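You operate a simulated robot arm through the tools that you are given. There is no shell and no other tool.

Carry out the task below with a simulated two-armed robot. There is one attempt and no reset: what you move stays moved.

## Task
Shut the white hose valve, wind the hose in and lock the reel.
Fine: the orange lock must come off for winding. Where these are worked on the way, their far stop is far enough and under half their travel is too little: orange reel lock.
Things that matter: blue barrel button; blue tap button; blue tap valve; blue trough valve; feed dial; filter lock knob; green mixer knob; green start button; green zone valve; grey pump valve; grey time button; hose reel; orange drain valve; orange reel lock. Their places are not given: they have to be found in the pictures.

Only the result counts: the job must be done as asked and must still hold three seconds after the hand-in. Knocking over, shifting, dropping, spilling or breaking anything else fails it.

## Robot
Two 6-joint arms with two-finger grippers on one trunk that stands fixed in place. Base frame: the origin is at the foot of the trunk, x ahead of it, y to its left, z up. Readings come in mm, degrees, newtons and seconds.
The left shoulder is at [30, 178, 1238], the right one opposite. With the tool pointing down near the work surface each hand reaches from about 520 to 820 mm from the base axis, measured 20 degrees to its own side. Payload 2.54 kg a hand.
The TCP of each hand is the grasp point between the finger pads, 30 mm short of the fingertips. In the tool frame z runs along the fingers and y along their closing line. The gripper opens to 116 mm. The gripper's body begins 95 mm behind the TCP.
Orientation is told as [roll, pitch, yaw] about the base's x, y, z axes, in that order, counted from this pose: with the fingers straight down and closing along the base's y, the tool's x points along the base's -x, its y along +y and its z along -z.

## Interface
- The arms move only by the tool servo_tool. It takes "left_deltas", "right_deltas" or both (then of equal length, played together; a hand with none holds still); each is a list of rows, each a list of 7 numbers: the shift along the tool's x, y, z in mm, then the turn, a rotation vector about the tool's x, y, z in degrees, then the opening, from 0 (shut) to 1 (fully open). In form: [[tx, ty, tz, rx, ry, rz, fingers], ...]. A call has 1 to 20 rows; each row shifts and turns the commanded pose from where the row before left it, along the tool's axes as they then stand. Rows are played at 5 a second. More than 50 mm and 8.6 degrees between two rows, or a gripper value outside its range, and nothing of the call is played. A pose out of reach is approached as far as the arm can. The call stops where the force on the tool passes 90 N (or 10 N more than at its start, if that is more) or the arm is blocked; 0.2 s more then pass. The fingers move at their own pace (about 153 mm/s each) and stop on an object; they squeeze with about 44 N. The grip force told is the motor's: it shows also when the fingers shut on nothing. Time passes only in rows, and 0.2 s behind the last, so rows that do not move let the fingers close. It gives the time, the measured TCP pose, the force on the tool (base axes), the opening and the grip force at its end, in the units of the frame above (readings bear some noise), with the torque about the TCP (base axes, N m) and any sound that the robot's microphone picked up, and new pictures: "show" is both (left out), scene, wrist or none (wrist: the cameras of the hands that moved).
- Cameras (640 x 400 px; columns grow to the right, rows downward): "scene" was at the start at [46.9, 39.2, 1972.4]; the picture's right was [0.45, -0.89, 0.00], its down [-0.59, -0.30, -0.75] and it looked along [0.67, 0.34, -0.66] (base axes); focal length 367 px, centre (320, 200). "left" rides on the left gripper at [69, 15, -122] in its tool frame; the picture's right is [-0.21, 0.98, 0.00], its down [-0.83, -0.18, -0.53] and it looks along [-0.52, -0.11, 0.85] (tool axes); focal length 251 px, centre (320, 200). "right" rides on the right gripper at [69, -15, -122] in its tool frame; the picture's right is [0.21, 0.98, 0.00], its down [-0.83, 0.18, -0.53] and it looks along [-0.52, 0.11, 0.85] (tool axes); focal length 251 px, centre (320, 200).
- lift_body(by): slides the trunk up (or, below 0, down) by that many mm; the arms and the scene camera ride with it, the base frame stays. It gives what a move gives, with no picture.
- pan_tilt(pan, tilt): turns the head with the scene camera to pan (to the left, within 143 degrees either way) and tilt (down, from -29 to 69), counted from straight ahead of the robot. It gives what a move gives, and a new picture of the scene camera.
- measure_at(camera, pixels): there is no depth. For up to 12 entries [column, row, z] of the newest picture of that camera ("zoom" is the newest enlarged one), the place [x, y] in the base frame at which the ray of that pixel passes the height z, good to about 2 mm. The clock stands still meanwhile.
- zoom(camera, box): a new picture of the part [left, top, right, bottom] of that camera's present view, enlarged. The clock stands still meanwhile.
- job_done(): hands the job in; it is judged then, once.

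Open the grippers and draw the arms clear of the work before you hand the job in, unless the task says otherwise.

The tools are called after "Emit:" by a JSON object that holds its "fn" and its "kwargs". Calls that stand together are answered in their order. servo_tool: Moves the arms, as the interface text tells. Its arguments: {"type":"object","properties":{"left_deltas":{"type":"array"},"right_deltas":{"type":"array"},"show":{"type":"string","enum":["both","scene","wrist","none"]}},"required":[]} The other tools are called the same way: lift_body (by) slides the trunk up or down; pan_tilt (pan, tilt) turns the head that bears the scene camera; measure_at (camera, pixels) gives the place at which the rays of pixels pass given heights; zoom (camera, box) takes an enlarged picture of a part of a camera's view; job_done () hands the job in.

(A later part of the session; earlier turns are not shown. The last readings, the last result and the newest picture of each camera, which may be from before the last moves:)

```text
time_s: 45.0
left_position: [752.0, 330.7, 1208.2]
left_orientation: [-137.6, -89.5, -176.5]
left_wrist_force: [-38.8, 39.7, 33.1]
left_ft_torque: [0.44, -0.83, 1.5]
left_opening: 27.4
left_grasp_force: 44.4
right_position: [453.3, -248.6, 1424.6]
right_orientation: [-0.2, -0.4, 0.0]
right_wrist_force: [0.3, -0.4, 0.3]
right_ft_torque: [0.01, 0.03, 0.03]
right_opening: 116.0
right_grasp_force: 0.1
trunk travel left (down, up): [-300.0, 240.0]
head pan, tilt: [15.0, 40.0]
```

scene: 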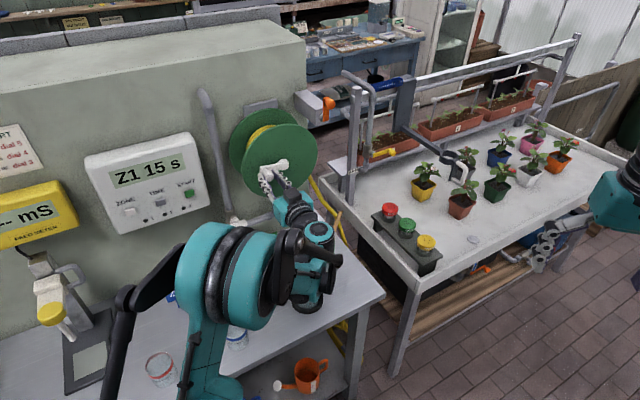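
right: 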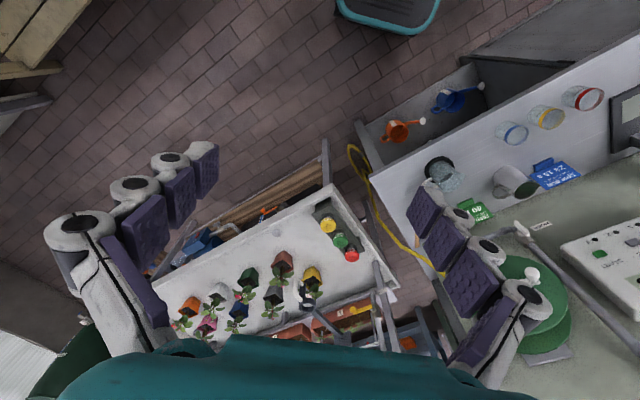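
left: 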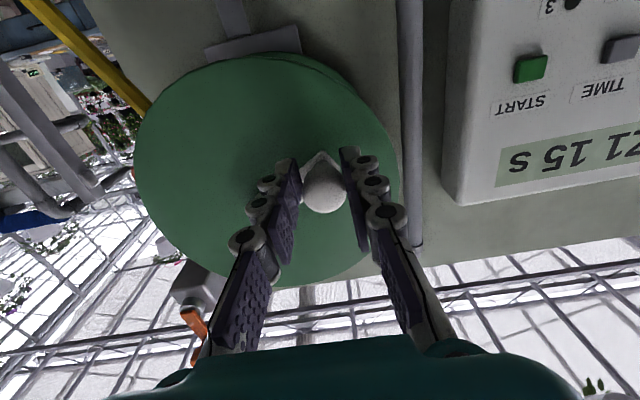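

Resistance of ~65 N against the motion has built up at the lower left. I ease back a bit and read the force.

Emit:
{"fn": "servo_tool", "kwargs": {"left_deltas": [[-4, 6, 0, 0, 0, 0, 0], [0, 0, 0, 0, 0, 0, 0]], "show": "both"}}

Emit:
{"fn": "zoom", "kwargs": {"camera": "left", "box": [200, 100, 440, 250]}}

Emit:
{"fn": "zoom", "kwargs": {"camera": "scene", "box": [220, 110, 340, 210]}}

```text
time_s: 45.6
left_position: [750.8, 332.1, 1207.9]
left_orientation: [-83.1, -89.5, 128.6]
left_wrist_force: [-42.4, 26.6, -2.5]
left_ft_torque: [0.01, -0.47, 1.3]
left_opening: 27.0
left_grasp_force: 45.5
right_position: [457.0, -250.4, 1422.1]
right_orientation: [-0.1, -0.3, 0.0]
right_wrist_force: [-0.5, -0.4, -0.1]
right_ft_torque: [0.01, 0.01, 0.0]
right_opening: 116.1
right_grasp_force: 0.1
trunk travel left (down, up): [-300.0, 240.0]
head pan, tilt: [15.0, 40.0]
```

scene: 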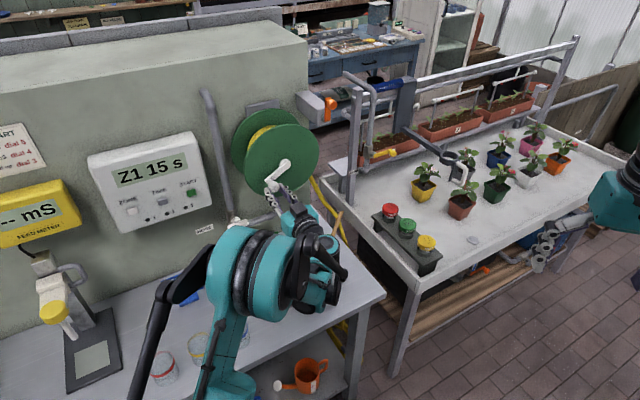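
left: 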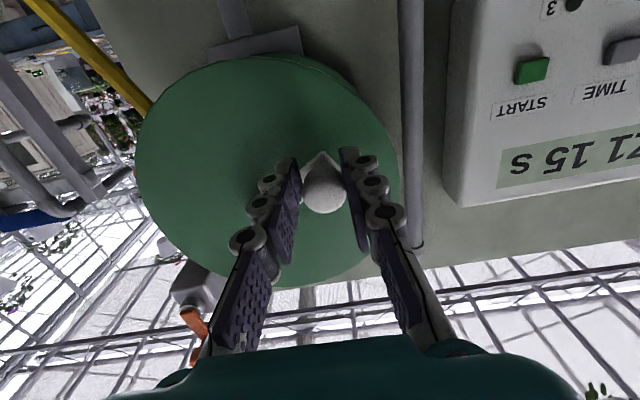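

```text
2.67 times, centred on (320, 175) of left
```

zoom: 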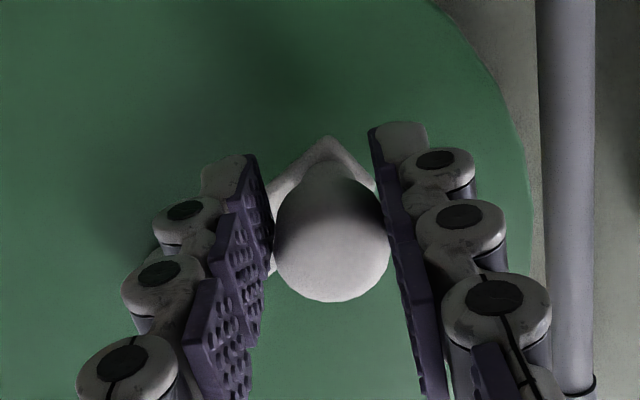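

```text
4.00 times, centred on (280, 160) of scene
```

zoom: 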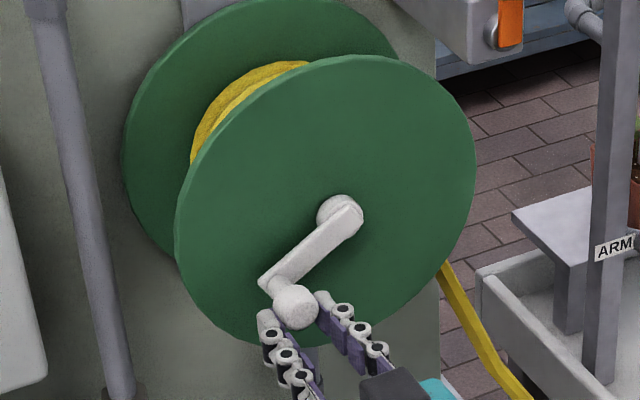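

The knob slid ~12 mm within the pads, so the crank resists. I wait a second without moving to see whether it creeps (viscous) or is stopped.

Emit:
{"fn": "servo_tool", "kwargs": {"left_deltas": [[0, 0, 0, 0, 0, 0, 0], [0, 0, 0, 0, 0, 0, 0], [0, 0, 0, 0, 0, 0, 0], [0, 0, 0, 0, 0, 0, 0], [0, 0, 0, 0, 0, 0, 0]], "show": "wrist"}}

```text
time_s: 46.8
left_position: [752.3, 331.7, 1208.5]
left_orientation: [-88.2, -89.6, 133.6]
left_wrist_force: [-53.5, 21.6, -21.3]
left_ft_torque: [-1.05, 0.0, 1.49]
left_opening: 26.9
left_grasp_force: 45.2
right_position: [457.5, -249.1, 1422.2]
right_orientation: [-0.1, -0.2, 0.0]
right_wrist_force: [0.0, -0.3, -0.6]
right_ft_torque: [-0.02, 0.03, -0.01]
right_opening: 115.7
right_grasp_force: 0.1
trunk travel left (down, up): [-300.0, 240.0]
head pan, tilt: [15.0, 40.0]
```

left: 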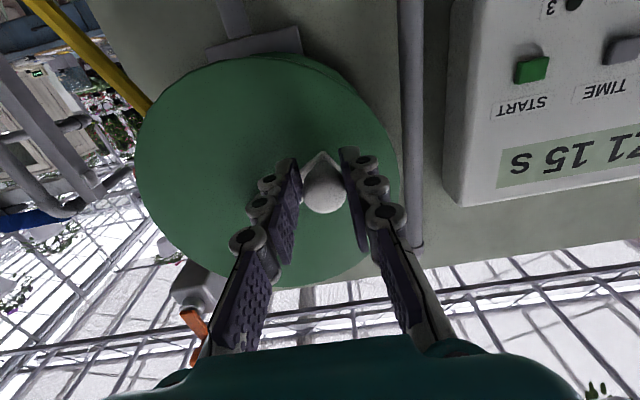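

The remaining force is radial, because the knob slipped up in the pads and my path cut inside its circle. I open, re-measure the knob and re-grip centred.

Emit:
{"fn": "servo_tool", "kwargs": {"left_deltas": [[0, 0, 0, 0, 0, 0, 0.45], [0, 0, 0, 0, 0, 0, 0.45], [0, 0, -3, 0, 0, 0, 0.45]], "show": "both"}}

Emit:
{"fn": "zoom", "kwargs": {"camera": "left", "box": [200, 100, 440, 250]}}

Emit:
{"fn": "zoom", "kwargs": {"camera": "scene", "box": [220, 140, 320, 200]}}

```text
time_s: 47.6
left_position: [757.8, 320.5, 1206.9]
left_orientation: [28.8, -90.0, 15.6]
left_wrist_force: [-2.2, 2.7, -0.9]
left_ft_torque: [-0.07, -0.03, 0.09]
left_opening: 54.2
left_grasp_force: 1.4
right_position: [463.3, -254.3, 1419.3]
right_orientation: [0.0, 0.0, -0.1]
right_wrist_force: [0.0, -0.5, -0.2]
right_ft_torque: [0.04, 0.05, 0.01]
right_opening: 116.0
right_grasp_force: 0.0
trunk travel left (down, up): [-300.0, 240.0]
head pan, tilt: [15.0, 40.0]
```

scene: 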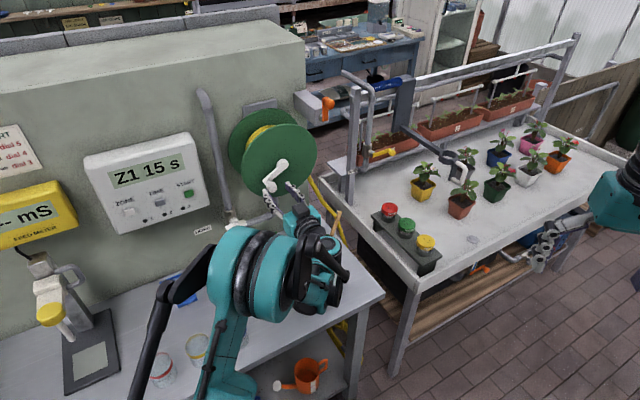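
left: 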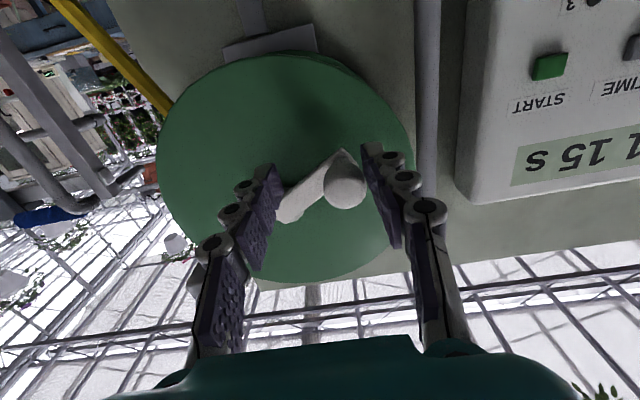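

```text
2.67 times, centred on (320, 175) of left
```

zoom: 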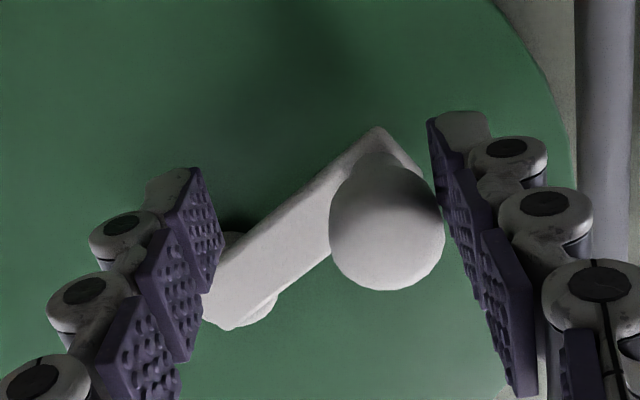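

```text
6.40 times, centred on (270, 170) of scene
```

zoom: 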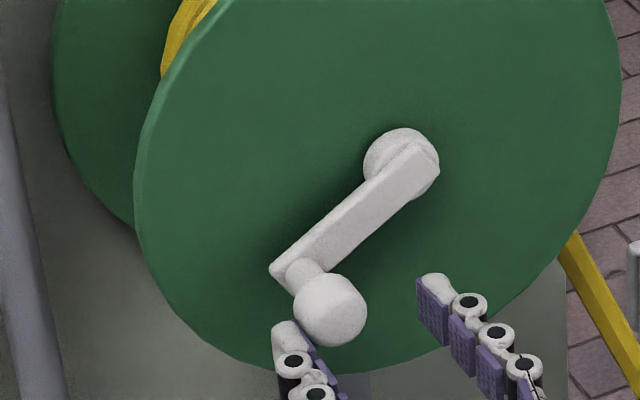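

Emit:
{"fn": "measure_at", "kwargs": {"camera": "left", "pixels": [[345.1, 187, 1200], [345.1, 187, 1230]]}}

Emit:
{"fn": "measure_at", "kwargs": {"camera": "scene", "pixels": [[271.6, 187.2, 1200], [271.6, 187.2, 1230]]}}

```text
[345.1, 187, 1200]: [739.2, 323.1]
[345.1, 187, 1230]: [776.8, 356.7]
```

```text
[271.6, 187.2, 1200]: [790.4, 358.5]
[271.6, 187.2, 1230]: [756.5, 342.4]
```

Knob now at r≈296, z≈1221 — consistent with hub (351,1251), R≈62; it turned ~36°. I re-centre, grip, and continue more slowly.

Emit:
{"fn": "servo_tool", "kwargs": {"left_deltas": [[-7.3, 6.4, 0, 0, 0, 0, 0.45], [-7.3, 6.4, 5, 0, 0, 0, 0.45], [0, 0, 0, 0, 0, 0, 0], [0, 0, 0, 0, 0, 0, 0], [0, 0, 0, 0, 0, 0, 0]], "show": "none"}}

Emit:
{"fn": "servo_tool", "kwargs": {"left_deltas": [[5.5, -3.4, 0, 0, 0, 0, 0], [5.2, -3.9, 0, 0, 0, 0, 0], [4.7, -4.5, 0, 0, 0, 0, 0]], "show": "wrist"}}

```text
time_s: 48.8
left_position: [751.8, 333.7, 1219.8]
left_orientation: [-33.7, -90.0, 78.3]
left_wrist_force: [-3.9, -1.4, -3.4]
left_ft_torque: [-0.14, 0.2, 0.04]
left_opening: 26.4
left_grasp_force: 44.7
right_position: [462.5, -254.4, 1420.3]
right_orientation: [0.0, 0.0, 0.1]
right_wrist_force: [-0.1, 0.3, -0.4]
right_ft_torque: [0.0, 0.01, -0.01]
right_opening: 116.0
right_grasp_force: 0.0
trunk travel left (down, up): [-300.0, 240.0]
head pan, tilt: [15.0, 40.0]
```

```text
time_s: 49.6
left_position: [750.6, 332.3, 1208.5]
left_orientation: [-144.3, -89.7, -170.6]
left_wrist_force: [-17.6, 32.8, 37.4]
left_ft_torque: [0.52, -0.81, 0.83]
left_opening: 27.1
left_grasp_force: 44.5
right_position: [455.4, -249.9, 1423.4]
right_orientation: [-0.1, -0.2, 0.0]
right_wrist_force: [-0.2, 0.2, 0.7]
right_ft_torque: [0.02, -0.03, -0.01]
right_opening: 116.1
right_grasp_force: 0.1
trunk travel left (down, up): [-300.0, 240.0]
head pan, tilt: [15.0, 40.0]
```

left: 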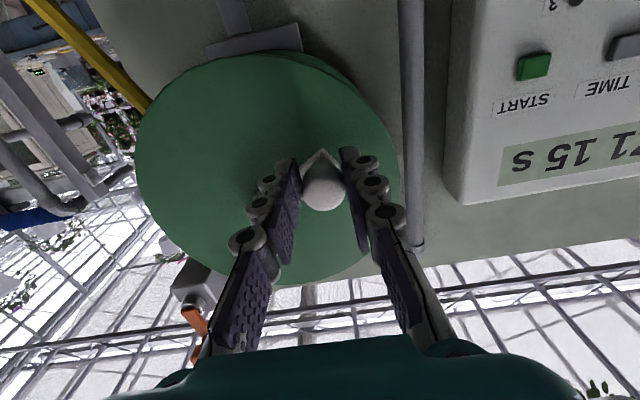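

The knob stays put at (r 296, z 1221) again with ~52 N against: there is a stop this way. So winding must be the other way (clockwise). I re-centre, re-grip and test upward.

Emit:
{"fn": "servo_tool", "kwargs": {"left_deltas": [[0, 0, 0, 0, 0, 0, 0.45], [0, 0, 0, 0, 0, 0, 0.45], [-7.3, 6.2, 0, 0, 0, 0, 0.45], [-7.3, 6.2, 0, 0, 0, 0, 0.45], [0, 0, 0, 0, 0, 0, 0.45]], "show": "wrist"}}

```text
time_s: 50.8
left_position: [752.2, 332.8, 1218.3]
left_orientation: [71.1, -90.1, -26.5]
left_wrist_force: [0.4, -0.6, 0.5]
left_ft_torque: [0.01, 0.0, 0.03]
left_opening: 51.9
left_grasp_force: 0.1
right_position: [464.3, -256.0, 1419.1]
right_orientation: [0.0, 0.1, 0.0]
right_wrist_force: [0.4, 0.2, 0.0]
right_ft_torque: [0.0, 0.01, -0.03]
right_opening: 116.0
right_grasp_force: 0.1
trunk travel left (down, up): [-300.0, 240.0]
head pan, tilt: [15.0, 40.0]
```

left: 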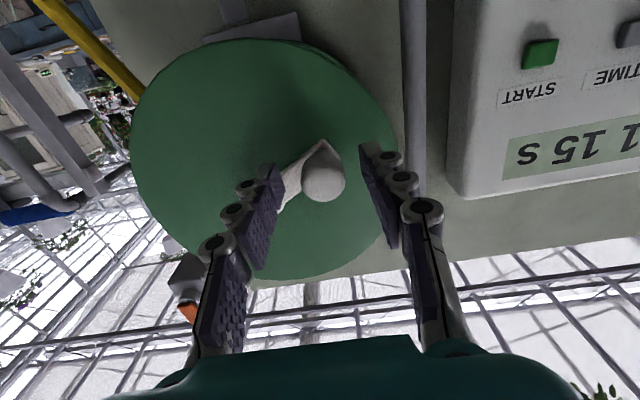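

Emit:
{"fn": "servo_tool", "kwargs": {"left_deltas": [[-2.5, 0, 0, 0, 0, 0, 0.4], [0, 0, 0, 0, 0, 0, 0], [0, 0, 0, 0, 0, 0, 0], [0, 0, 0, 0, 0, 0, 0], [-5.9, 2.8, 0, 0, 0, 0, 0], [-6.1, 2.1, 0, 0, 0, 0, 0], [-6.3, 1.5, 0, 0, 0, 0, 0], [-6.5, 0.8, 0, 0, 0, 0, 0], [-6.4, 0.2, 0, 0, 0, 0, 0], [-6.5, -0.6, 0, 0, 0, 0, 0], [-6.4, -1.2, 0, 0, 0, 0, 0], [-6.2, -1.8, 0, 0, 0, 0, 0], [-6, -2.5, 0, 0, 0, 0, 0]], "show": "both"}}

```text
time_s: 53.6
left_position: [748.9, 336.8, 1279.6]
left_orientation: [-135.5, -89.9, -179.8]
left_wrist_force: [-12.7, 8.1, -0.4]
left_ft_torque: [0.49, 0.05, 0.36]
left_opening: 26.7
left_grasp_force: 45.1
right_position: [461.3, -251.9, 1420.5]
right_orientation: [-0.1, 0.0, 0.0]
right_wrist_force: [-0.2, -0.6, 0.1]
right_ft_torque: [-0.01, 0.01, -0.01]
right_opening: 115.9
right_grasp_force: 0.0
trunk travel left (down, up): [-300.0, 240.0]
head pan, tilt: [15.0, 40.0]
```

scene: 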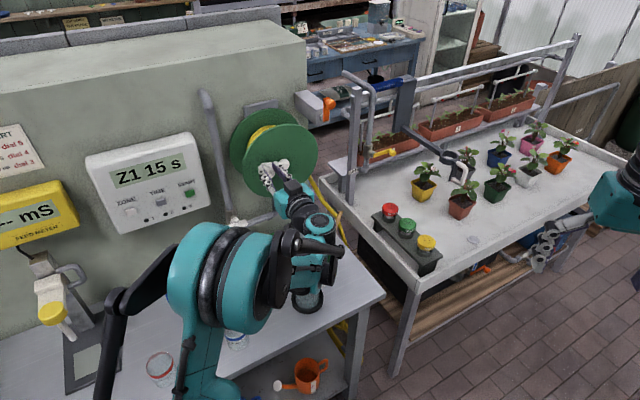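
left: 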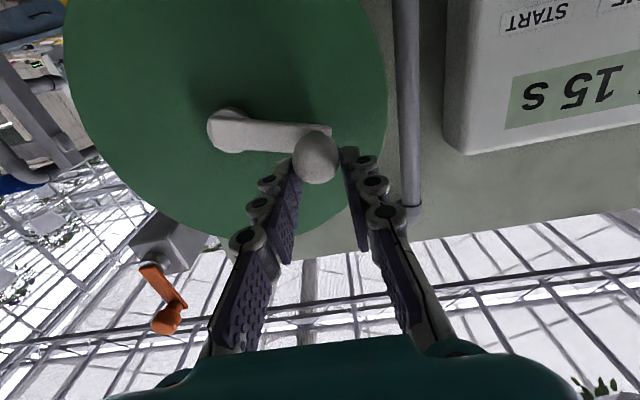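

It moved freely upward, with the knob slipping ~10 mm down in the pads. I measure the crank's present angle.

Emit:
{"fn": "zoom", "kwargs": {"camera": "scene", "box": [220, 140, 320, 200]}}

Emit:
{"fn": "zoom", "kwargs": {"camera": "left", "box": [200, 80, 440, 230]}}

Emit:
{"fn": "measure_at", "kwargs": {"camera": "left", "pixels": [[317, 157, 1260], [317, 157, 1290]]}}

```text
6.40 times, centred on (270, 170) of scene
```

zoom: 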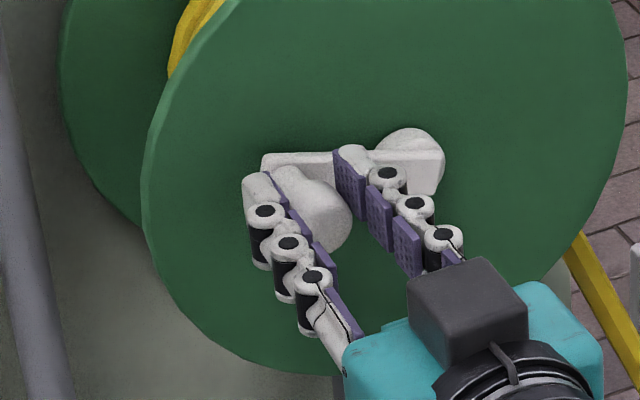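

```text
2.67 times, centred on (320, 155) of left
```

zoom: 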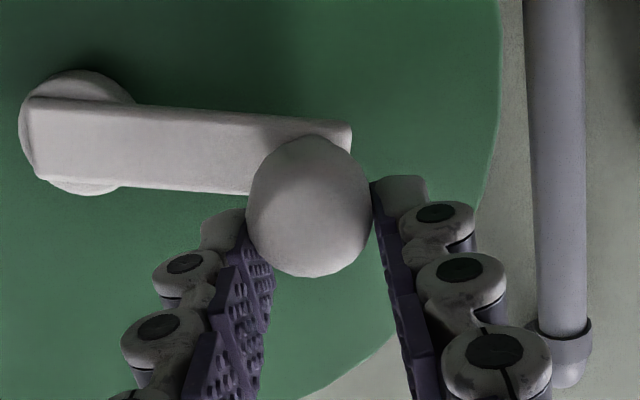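

```text
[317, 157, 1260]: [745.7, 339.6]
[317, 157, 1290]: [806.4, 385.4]
```

The crank is now at ≈16° above horizontal (K≈(291,1268)), so clockwise is free. Gripping slips on vertical strokes, so I'll push instead: open, go below the knob, close the fingers there.

Emit:
{"fn": "servo_tool", "kwargs": {"left_deltas": [[0, 0, 0, 0, 0, 0, 0.45], [0, 0, 0, 0, 0, 0, 0.45], [20, 0, 0, 0, 0, 0, 0.45], [22, 0, 0, 0, 0, 0, 0.45], [0, 0, 0, 0, 0, 0, 0], [0, 0, 0, 0, 0, 0, 0], [0, 0, 0, 0, 0, 0, 0]], "show": "both"}}

Emit:
{"fn": "zoom", "kwargs": {"camera": "left", "box": [200, 80, 440, 230]}}

```text
time_s: 55.2
left_position: [750.4, 334.7, 1237.1]
left_orientation: [104.2, -90.1, -59.6]
left_wrist_force: [-0.3, 0.9, 0.6]
left_ft_torque: [0.0, 0.01, -0.01]
left_opening: 0.1
left_grasp_force: 28.7
right_position: [463.1, -254.0, 1420.0]
right_orientation: [0.0, 0.1, -0.1]
right_wrist_force: [0.5, -0.2, 0.4]
right_ft_torque: [-0.03, -0.02, -0.02]
right_opening: 116.0
right_grasp_force: 0.1
trunk travel left (down, up): [-300.0, 240.0]
head pan, tilt: [15.0, 40.0]
```

scene: 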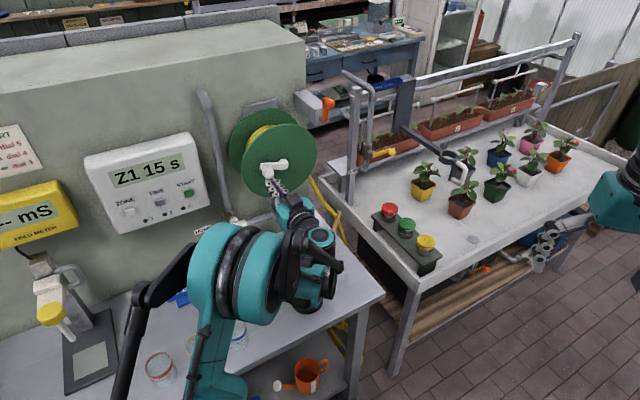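
left: 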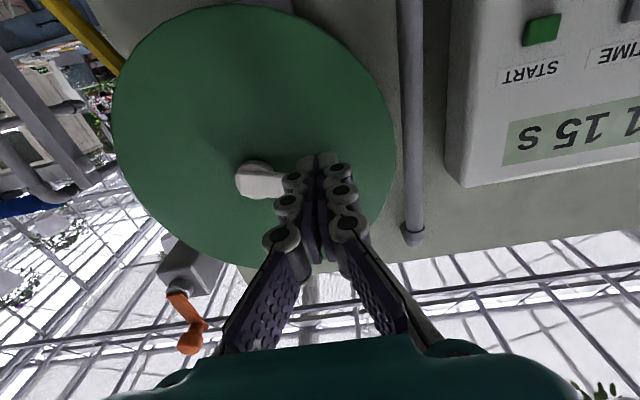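

```text
2.67 times, centred on (320, 155) of left
```

zoom: 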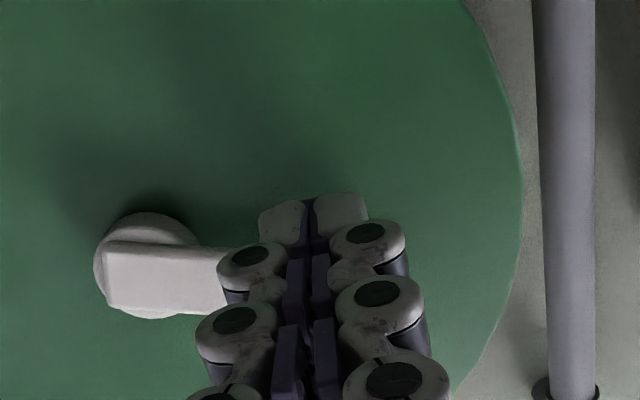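

Closed fingers are under the knob. I start pushing it up along the arc clockwise for the first 40°.

Emit:
{"fn": "servo_tool", "kwargs": {"left_deltas": [[-3, 9, 0, 0, 0, 0, 0], [-3.5, 0.5, 0, 0, 0, 0, 0], [-8.1, 1.0, 0, 0, 0, 0, 0], [-8.5, -0.2, 0, 0, 0, 0, 0], [-9, -1.7, 0, 0, 0, 0, 0], [-9, -3.2, 0, 0, 0, 0, 0], [-8.8, -5.0, 0, 0, 0, 0, 0]], "show": "both"}}

Emit:
{"fn": "zoom", "kwargs": {"camera": "scene", "box": [210, 110, 330, 200]}}

```text
time_s: 56.8
left_position: [749.8, 335.2, 1286.0]
left_orientation: [112.6, -90.0, -68.0]
left_wrist_force: [-1.7, 1.4, -0.7]
left_ft_torque: [0.01, -0.02, -0.01]
left_opening: 0.0
left_grasp_force: 28.1
right_position: [463.5, -254.4, 1419.9]
right_orientation: [0.0, 0.0, 0.1]
right_wrist_force: [-0.6, 0.0, -0.4]
right_ft_torque: [0.01, 0.01, 0.02]
right_opening: 116.1
right_grasp_force: 0.0
trunk travel left (down, up): [-300.0, 240.0]
head pan, tilt: [15.0, 40.0]
```

scene: 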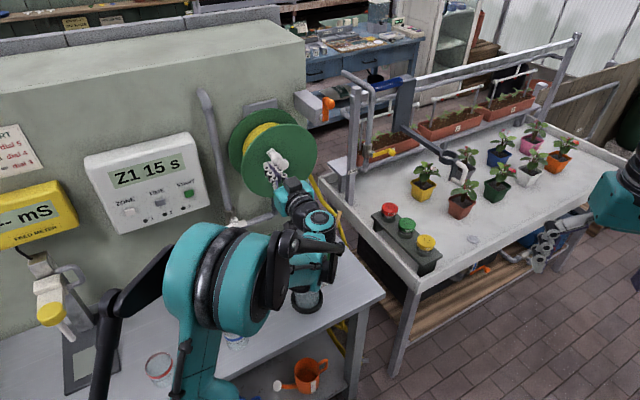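
left: 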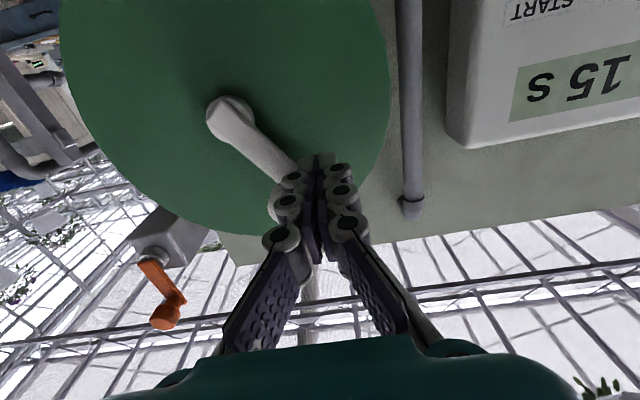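

```text
4.44 times, centred on (270, 155) of scene
```

zoom: 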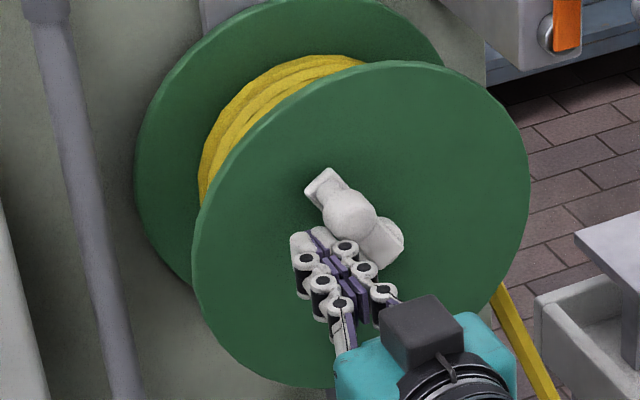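

The crank follows with hardly any force. I continue the push over the top.

Emit:
{"fn": "servo_tool", "kwargs": {"left_deltas": [[-8.3, -6.8, 0, 0, 0, 0, 0], [-7.1, -8.0, 0, 0, 0, 0, 0], [-5.5, -8.4, 0, 0, 0, 0, 0], [-4.2, -8.6, 0, 0, 0, 0, 0], [-3.1, -8.7, 0, 0, 0, 0, 0], [-1.8, -8.5, 0, 0, 0, 0, 0], [-1.0, -8.3, 0, 0, 0, 0, 0], [-0.2, -7.9, 0, 0, 0, 0, 0], [1.1, -8.5, 0, 0, 0, 0, 0], [2.6, -8.7, 0, 0, 0, 0, 0]], "show": "both"}}

Emit:
{"fn": "zoom", "kwargs": {"camera": "scene", "box": [210, 110, 330, 200]}}

```text
time_s: 59.0
left_position: [810.5, 275.0, 1313.4]
left_orientation: [92.2, -89.9, -47.6]
left_wrist_force: [0.0, -0.1, 0.1]
left_ft_torque: [-0.01, 0.02, 0.04]
left_opening: 0.1
left_grasp_force: 28.7
right_position: [464.3, -254.0, 1418.7]
right_orientation: [0.1, -0.1, 0.0]
right_wrist_force: [-0.7, 0.7, -0.2]
right_ft_torque: [0.03, 0.01, 0.01]
right_opening: 115.7
right_grasp_force: 0.0
trunk travel left (down, up): [-300.0, 240.0]
head pan, tilt: [15.0, 40.0]
```

scene: 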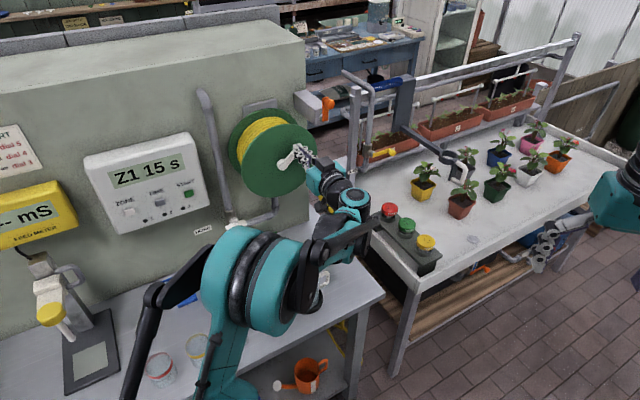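
left: 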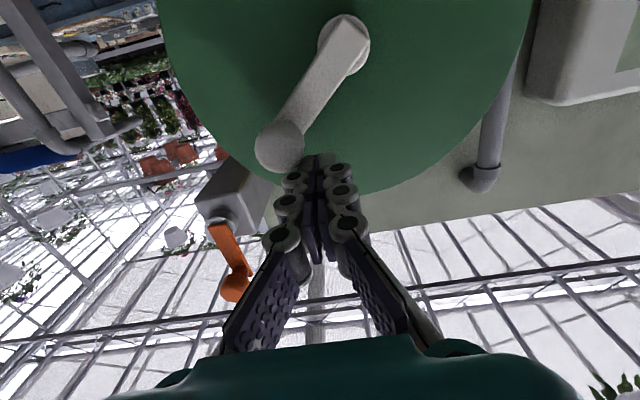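

```text
4.44 times, centred on (270, 155) of scene
```

zoom: 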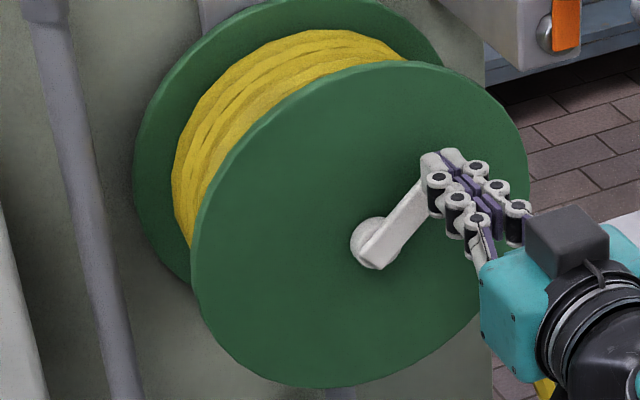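

The yellow bundle on the drum has grown: clockwise winds the hose in. I keep pushing down the right side.

Emit:
{"fn": "servo_tool", "kwargs": {"left_deltas": [[4.2, -8.7, 0, 0, 0, 0, 0], [6.0, -8.2, 0, 0, 0, 0, 0], [7.6, -7.6, 0, 0, 0, 0, 0], [8.3, -6.0, 0, 0, 0, 0, 0], [8.6, -4.8, 0, 0, 0, 0, 0], [8.6, -3.4, 0, 0, 0, 0, 0], [8.6, -2.2, 0, 0, 0, 0, 0], [4.2, -0.8, 0, 0, 0, 0, 0]], "show": "both"}}

Emit:
{"fn": "zoom", "kwargs": {"camera": "scene", "box": [210, 110, 330, 200]}}

```text
time_s: 60.8
left_position: [839.0, 247.0, 1256.8]
left_orientation: [110.3, -90.0, -65.7]
left_wrist_force: [-0.9, 1.4, 1.6]
left_ft_torque: [0.05, 0.0, 0.0]
left_opening: 0.0
left_grasp_force: 28.8
right_position: [463.3, -254.9, 1419.6]
right_orientation: [0.0, 0.0, 0.0]
right_wrist_force: [0.1, -0.4, 0.3]
right_ft_torque: [-0.03, 0.0, -0.01]
right_opening: 115.9
right_grasp_force: 0.0
trunk travel left (down, up): [-300.0, 240.0]
head pan, tilt: [15.0, 40.0]
```

scene: 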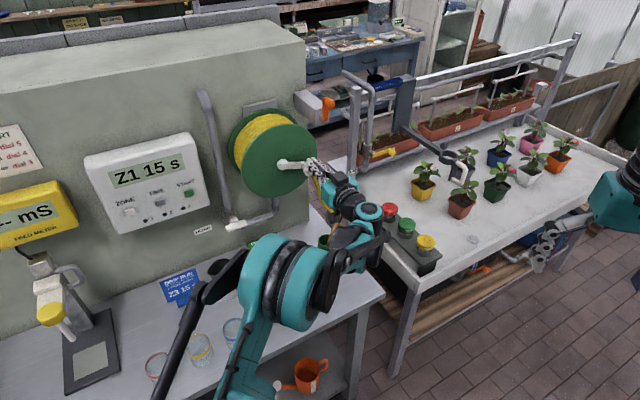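
left: 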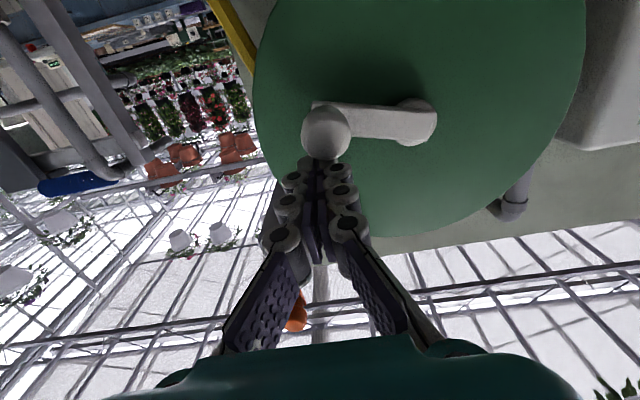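

```text
4.44 times, centred on (270, 155) of scene
```

zoom: 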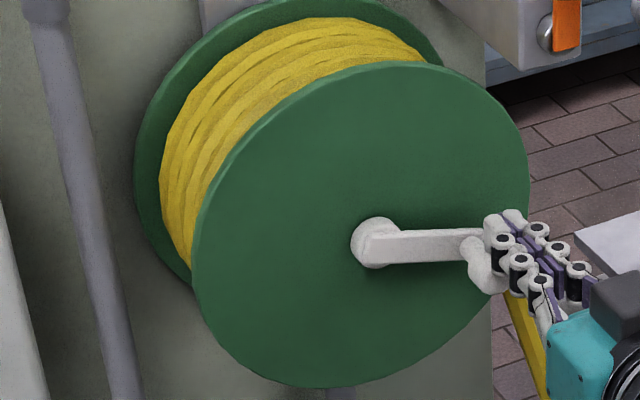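

Still free, bundle grows. On past the right side toward the bottom.

Emit:
{"fn": "servo_tool", "kwargs": {"left_deltas": [[8.1, -1.0, 0, 0, 0, 0, 0], [8.5, 0.2, 0, 0, 0, 0, 0], [9, 1.7, 0, 0, 0, 0, 0], [9, 3.2, 0, 0, 0, 0, 0], [8.8, 5.0, 0, 0, 0, 0, 0], [8.3, 6.8, 0, 0, 0, 0, 0], [7.1, 8.0, 0, 0, 0, 0, 0]], "show": "both"}}

Emit:
{"fn": "zoom", "kwargs": {"camera": "scene", "box": [210, 110, 330, 200]}}

```text
time_s: 62.4
left_position: [820.8, 263.4, 1199.1]
left_orientation: [112.0, -90.0, -67.4]
left_wrist_force: [0.5, -0.4, 1.0]
left_ft_torque: [0.06, -0.02, 0.0]
left_opening: 0.0
left_grasp_force: 28.3
right_position: [462.1, -253.6, 1419.6]
right_orientation: [0.0, 0.0, 0.0]
right_wrist_force: [0.5, 0.2, 0.1]
right_ft_torque: [0.0, 0.04, -0.01]
right_opening: 115.8
right_grasp_force: 0.0
trunk travel left (down, up): [-300.0, 240.0]
head pan, tilt: [15.0, 40.0]
```

scene: 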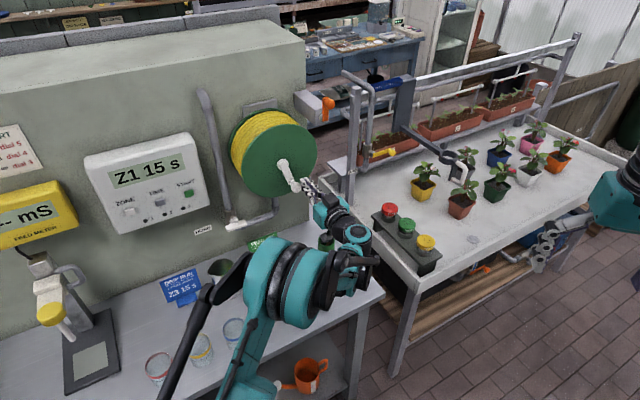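
left: 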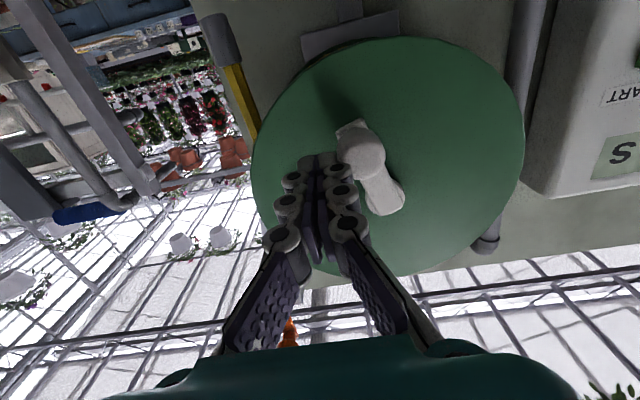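

```text
4.44 times, centred on (270, 155) of scene
```

zoom: 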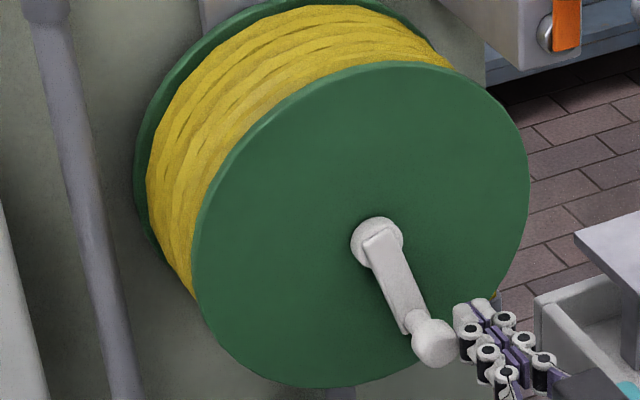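

The hose end with its grey nozzle has come up near the reel (left view (222,40)). I continue in smaller batches to find the wound-in stop.

Emit:
{"fn": "servo_tool", "kwargs": {"left_deltas": [[5.5, 8.4, 0, 0, 0, 0, 0], [4.2, 8.6, 0, 0, 0, 0, 0], [3.1, 8.7, 0, 0, 0, 0, 0]], "show": "both"}}

Emit:
{"fn": "zoom", "kwargs": {"camera": "scene", "box": [210, 110, 330, 200]}}

```text
time_s: 63.2
left_position: [805.8, 275.3, 1184.9]
left_orientation: [108.4, -89.7, -64.3]
left_wrist_force: [20.8, -23.8, 7.8]
left_ft_torque: [0.17, 0.01, -0.42]
left_opening: 0.0
left_grasp_force: 28.6
right_position: [465.0, -258.7, 1417.7]
right_orientation: [0.2, 0.0, 0.1]
right_wrist_force: [0.2, 0.1, 0.1]
right_ft_torque: [0.01, -0.03, -0.01]
right_opening: 116.0
right_grasp_force: 0.1
trunk travel left (down, up): [-300.0, 240.0]
head pan, tilt: [15.0, 40.0]
```

scene: 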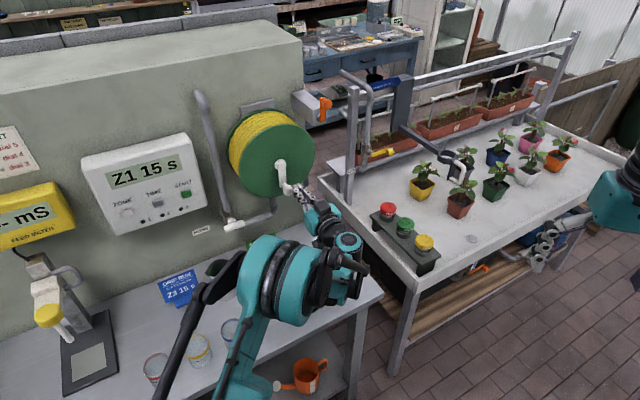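
left: 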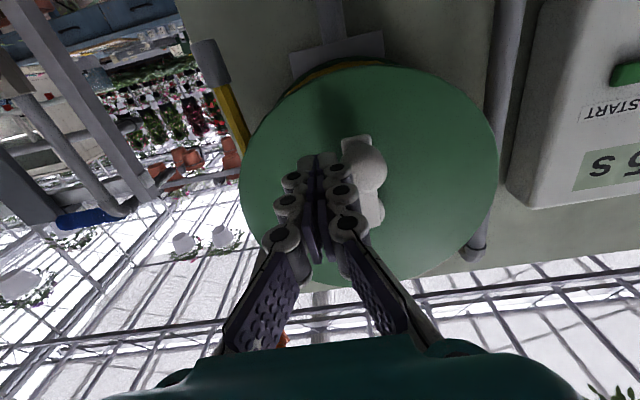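

```text
4.44 times, centred on (270, 155) of scene
```

zoom: 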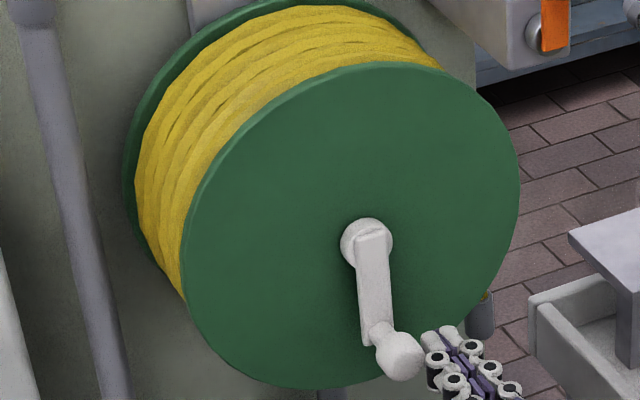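

Resistance (31 N) rises with the crank near the bottom; probably the wound-in stop. I press a bit more to verify.

Emit:
{"fn": "servo_tool", "kwargs": {"left_deltas": [[0.5, 4, 0, 0, 0, 0, 0], [0.5, 4, 0, 0, 0, 0, 0], [0, 0, 0, 0, 0, 0, 0]], "show": "wrist"}}

```text
time_s: 64.0
left_position: [804.7, 275.2, 1183.3]
left_orientation: [95.5, -89.6, -52.1]
left_wrist_force: [46.0, -39.1, 13.0]
left_ft_torque: [0.28, 0.04, -0.94]
left_opening: 0.0
left_grasp_force: 28.6
right_position: [468.0, -261.1, 1415.7]
right_orientation: [0.3, 0.2, -0.1]
right_wrist_force: [-0.3, 0.5, -0.4]
right_ft_torque: [0.0, 0.01, -0.02]
right_opening: 115.9
right_grasp_force: 0.0
trunk travel left (down, up): [-300.0, 240.0]
head pan, tilt: [15.0, 40.0]
```

left: 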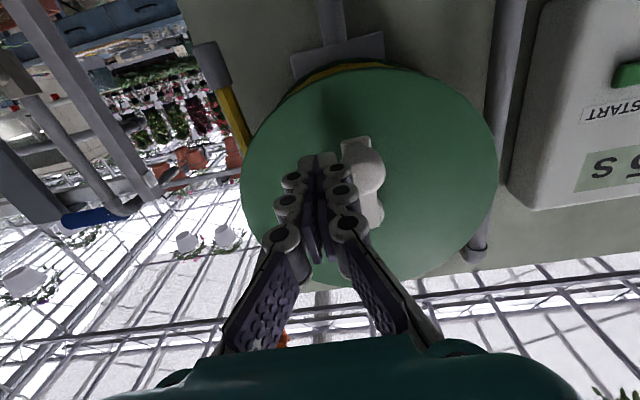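

Firm stop at 60 N: the hose is wound in. I back away from the crank and move to view the lock lever.

Emit:
{"fn": "servo_tool", "kwargs": {"left_deltas": [[0, -12, 0, 0, 0, 0, 0], [0, -8, -25, 0, 0, 0, 0], [-10, -10, -35, 0, 0, 0, 0], [-40, -20, -10, 0, 0, 0, 0], [-45, -20, 0, 0, 0, 0, 0], [-45, -20, 0, 0, 0, 0, 0], [-40, -20, 0, 0, 0, 0, 0]], "show": "both"}}

Emit:
{"fn": "zoom", "kwargs": {"camera": "scene", "box": [210, 60, 370, 200]}}

Emit:
{"fn": "zoom", "kwargs": {"camera": "left", "box": [200, 100, 440, 250]}}

```text
time_s: 65.6
left_position: [823.5, 161.4, 1364.2]
left_orientation: [95.3, -90.1, -50.5]
left_wrist_force: [0.0, -0.7, -1.0]
left_ft_torque: [0.01, 0.02, 0.01]
left_opening: 0.0
left_grasp_force: 28.6
right_position: [463.3, -255.1, 1419.5]
right_orientation: [0.0, 0.0, 0.0]
right_wrist_force: [0.0, 0.1, 0.5]
right_ft_torque: [-0.02, 0.0, 0.02]
right_opening: 116.2
right_grasp_force: 0.0
trunk travel left (down, up): [-300.0, 240.0]
head pan, tilt: [15.0, 40.0]
```

scene: 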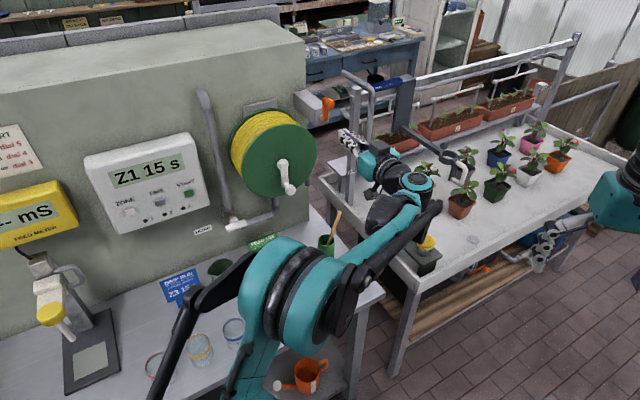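
left: 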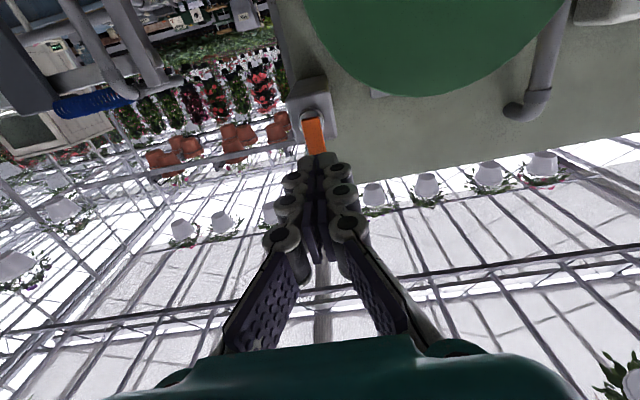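

```text
2.86 times, centred on (290, 130) of scene
```

zoom: 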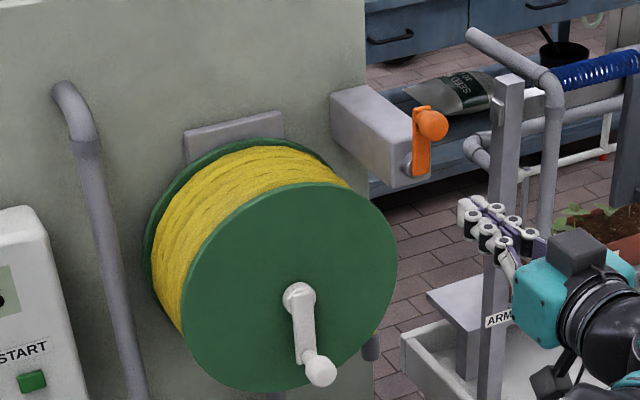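

```text
2.67 times, centred on (320, 175) of left
```

zoom: 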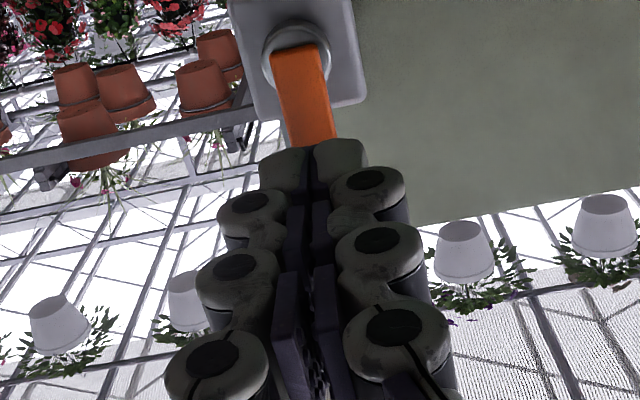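

The reel stays wound. I open the fingers to see the lock's knob and measure it.

Emit:
{"fn": "servo_tool", "kwargs": {"left_deltas": [[0, 0, 0, 0, 0, 0, 0.6], [0, 0, 0, 0, 0, 0, 0.6]], "show": "both"}}

Emit:
{"fn": "zoom", "kwargs": {"camera": "left", "box": [240, 90, 400, 190]}}

Emit:
{"fn": "zoom", "kwargs": {"camera": "scene", "box": [290, 80, 370, 130]}}

```text
time_s: 66.2
left_position: [823.7, 159.5, 1365.8]
left_orientation: [83.5, -90.0, -38.8]
left_wrist_force: [-0.2, -0.2, -0.5]
left_ft_torque: [-0.03, 0.04, 0.0]
left_opening: 69.5
left_grasp_force: 0.0
right_position: [463.7, -254.1, 1420.0]
right_orientation: [0.0, 0.0, 0.0]
right_wrist_force: [-0.5, 0.6, 1.2]
right_ft_torque: [0.01, 0.0, 0.0]
right_opening: 116.3
right_grasp_force: 0.0
trunk travel left (down, up): [-300.0, 240.0]
head pan, tilt: [15.0, 40.0]
```

scene: 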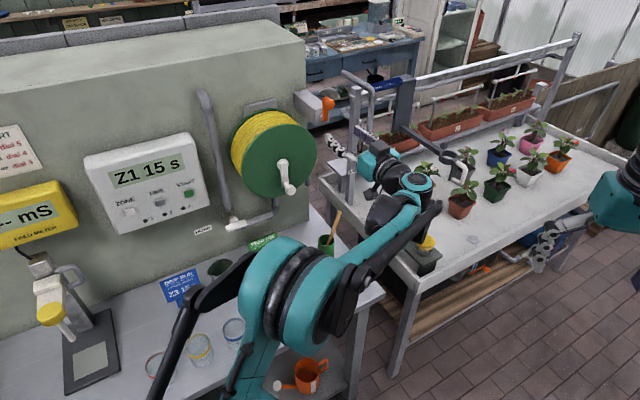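
left: 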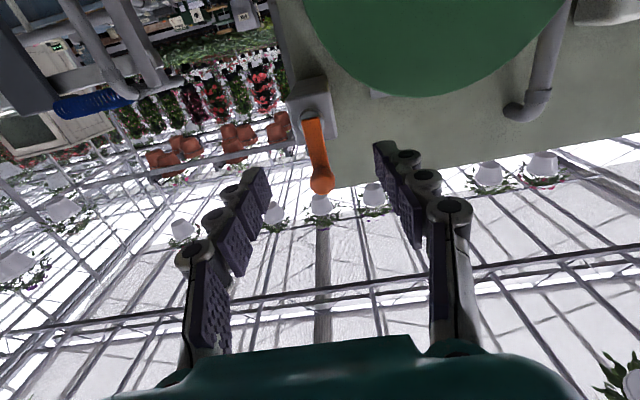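

```text
4.00 times, centred on (320, 140) of left
```

zoom: 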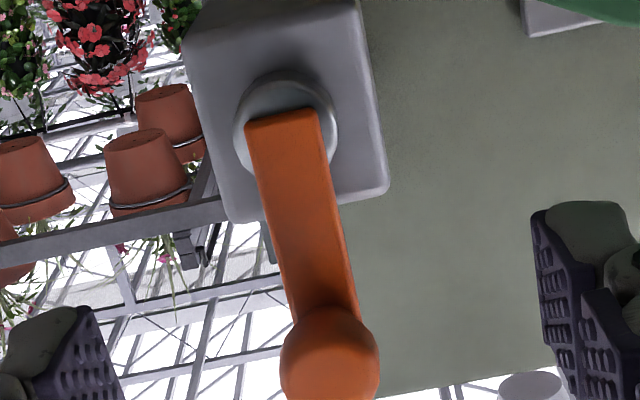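

```text
8.00 times, centred on (330, 105) of scene
```

zoom: 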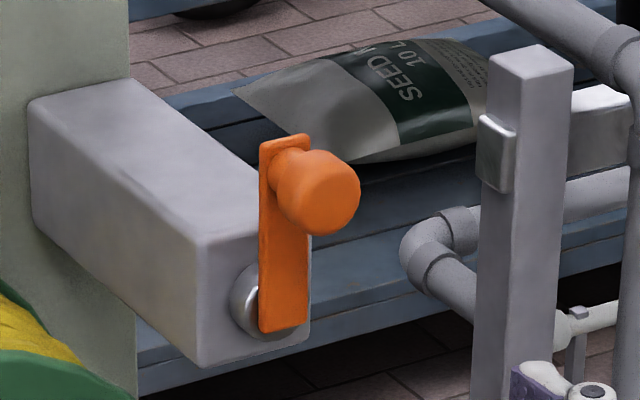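

Emit:
{"fn": "measure_at", "kwargs": {"camera": "left", "pixels": [[322.3, 178.8, 1390], [322.3, 178.8, 1420], [311.3, 121.3, 1340], [311.3, 121.3, 1370]]}}

Emit:
{"fn": "measure_at", "kwargs": {"camera": "scene", "pixels": [[331.3, 104, 1390], [331.3, 104, 1420], [322.7, 117.5, 1340], [322.7, 117.5, 1370]]}}

```text
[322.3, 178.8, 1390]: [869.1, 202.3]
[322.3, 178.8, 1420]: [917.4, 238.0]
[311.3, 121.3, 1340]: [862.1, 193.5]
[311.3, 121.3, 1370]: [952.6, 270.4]
```

```text
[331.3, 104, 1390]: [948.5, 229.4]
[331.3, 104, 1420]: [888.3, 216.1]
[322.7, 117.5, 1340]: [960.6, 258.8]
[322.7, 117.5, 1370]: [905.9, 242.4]
```

Lock pivot ≈(r 479, z 1361), knob straight above it ≈(479,1412). I'll push it back (left and down) with closed fingers from its right. First I check where the grey "ARM" post stands, for clearance.

Emit:
{"fn": "measure_at", "kwargs": {"camera": "scene", "pixels": [[346, 222, 853], [346, 222, 950], [355, 95, 1300], [355, 95, 1200], [355, 95, 1400]]}}

Emit:
{"fn": "zoom", "kwargs": {"camera": "scene", "box": [300, 70, 420, 230]}}

```text
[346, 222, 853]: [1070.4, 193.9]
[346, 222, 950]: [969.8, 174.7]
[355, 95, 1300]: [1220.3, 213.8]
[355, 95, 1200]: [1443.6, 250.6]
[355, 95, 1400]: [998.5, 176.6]
```

```text
2.50 times, centred on (360, 150) of scene
```

zoom: 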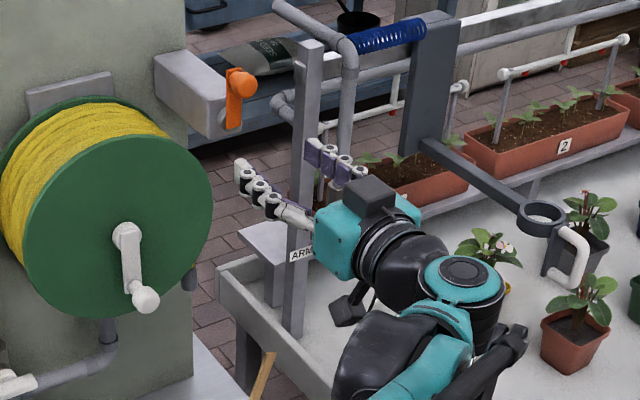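

The post is well right (r≈620) and behind. I close the fingers and move to the right of the knob, then advance.

Emit:
{"fn": "servo_tool", "kwargs": {"left_deltas": [[-23, -22, 10, 0, 0, 0, 0], [-23, -22, 15, 0, 0, 0, 0], [0, 0, 25, 0, 0, 0, 0], [0, 0, 28, 0, 0, 0, 0], [0, 0, 0, 0, 0, 0, 0]], "show": "both"}}

Emit:
{"fn": "zoom", "kwargs": {"camera": "scene", "box": [290, 80, 370, 130]}}

```text
time_s: 67.4
left_position: [910.0, 183.6, 1410.6]
left_orientation: [166.3, -90.0, -121.8]
left_wrist_force: [1.0, 0.2, -0.3]
left_ft_torque: [0.0, -0.01, -0.01]
left_opening: 0.1
left_grasp_force: 28.9
right_position: [462.8, -254.9, 1419.2]
right_orientation: [0.0, 0.0, -0.1]
right_wrist_force: [-0.1, -0.1, -0.1]
right_ft_torque: [0.01, -0.03, 0.02]
right_opening: 116.0
right_grasp_force: 0.1
trunk travel left (down, up): [-300.0, 240.0]
head pan, tilt: [15.0, 40.0]
```

scene: 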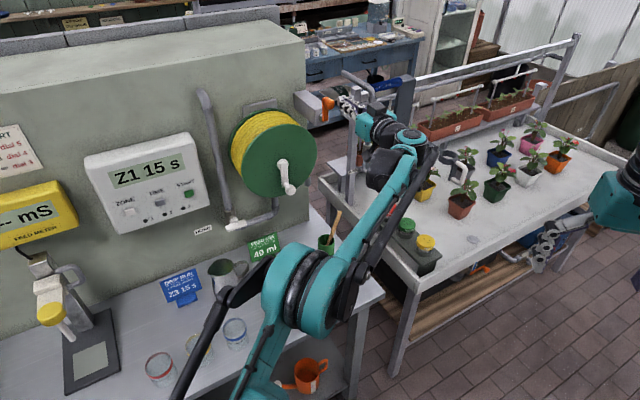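
left: 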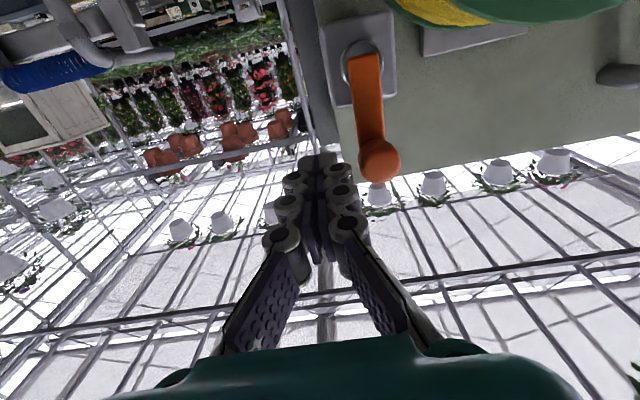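

```text
8.00 times, centred on (330, 105) of scene
```

zoom: 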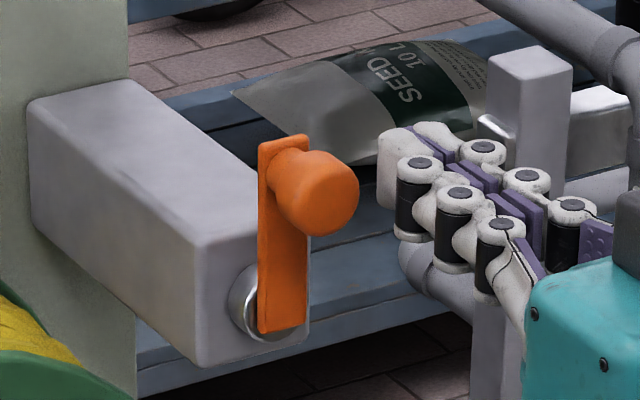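

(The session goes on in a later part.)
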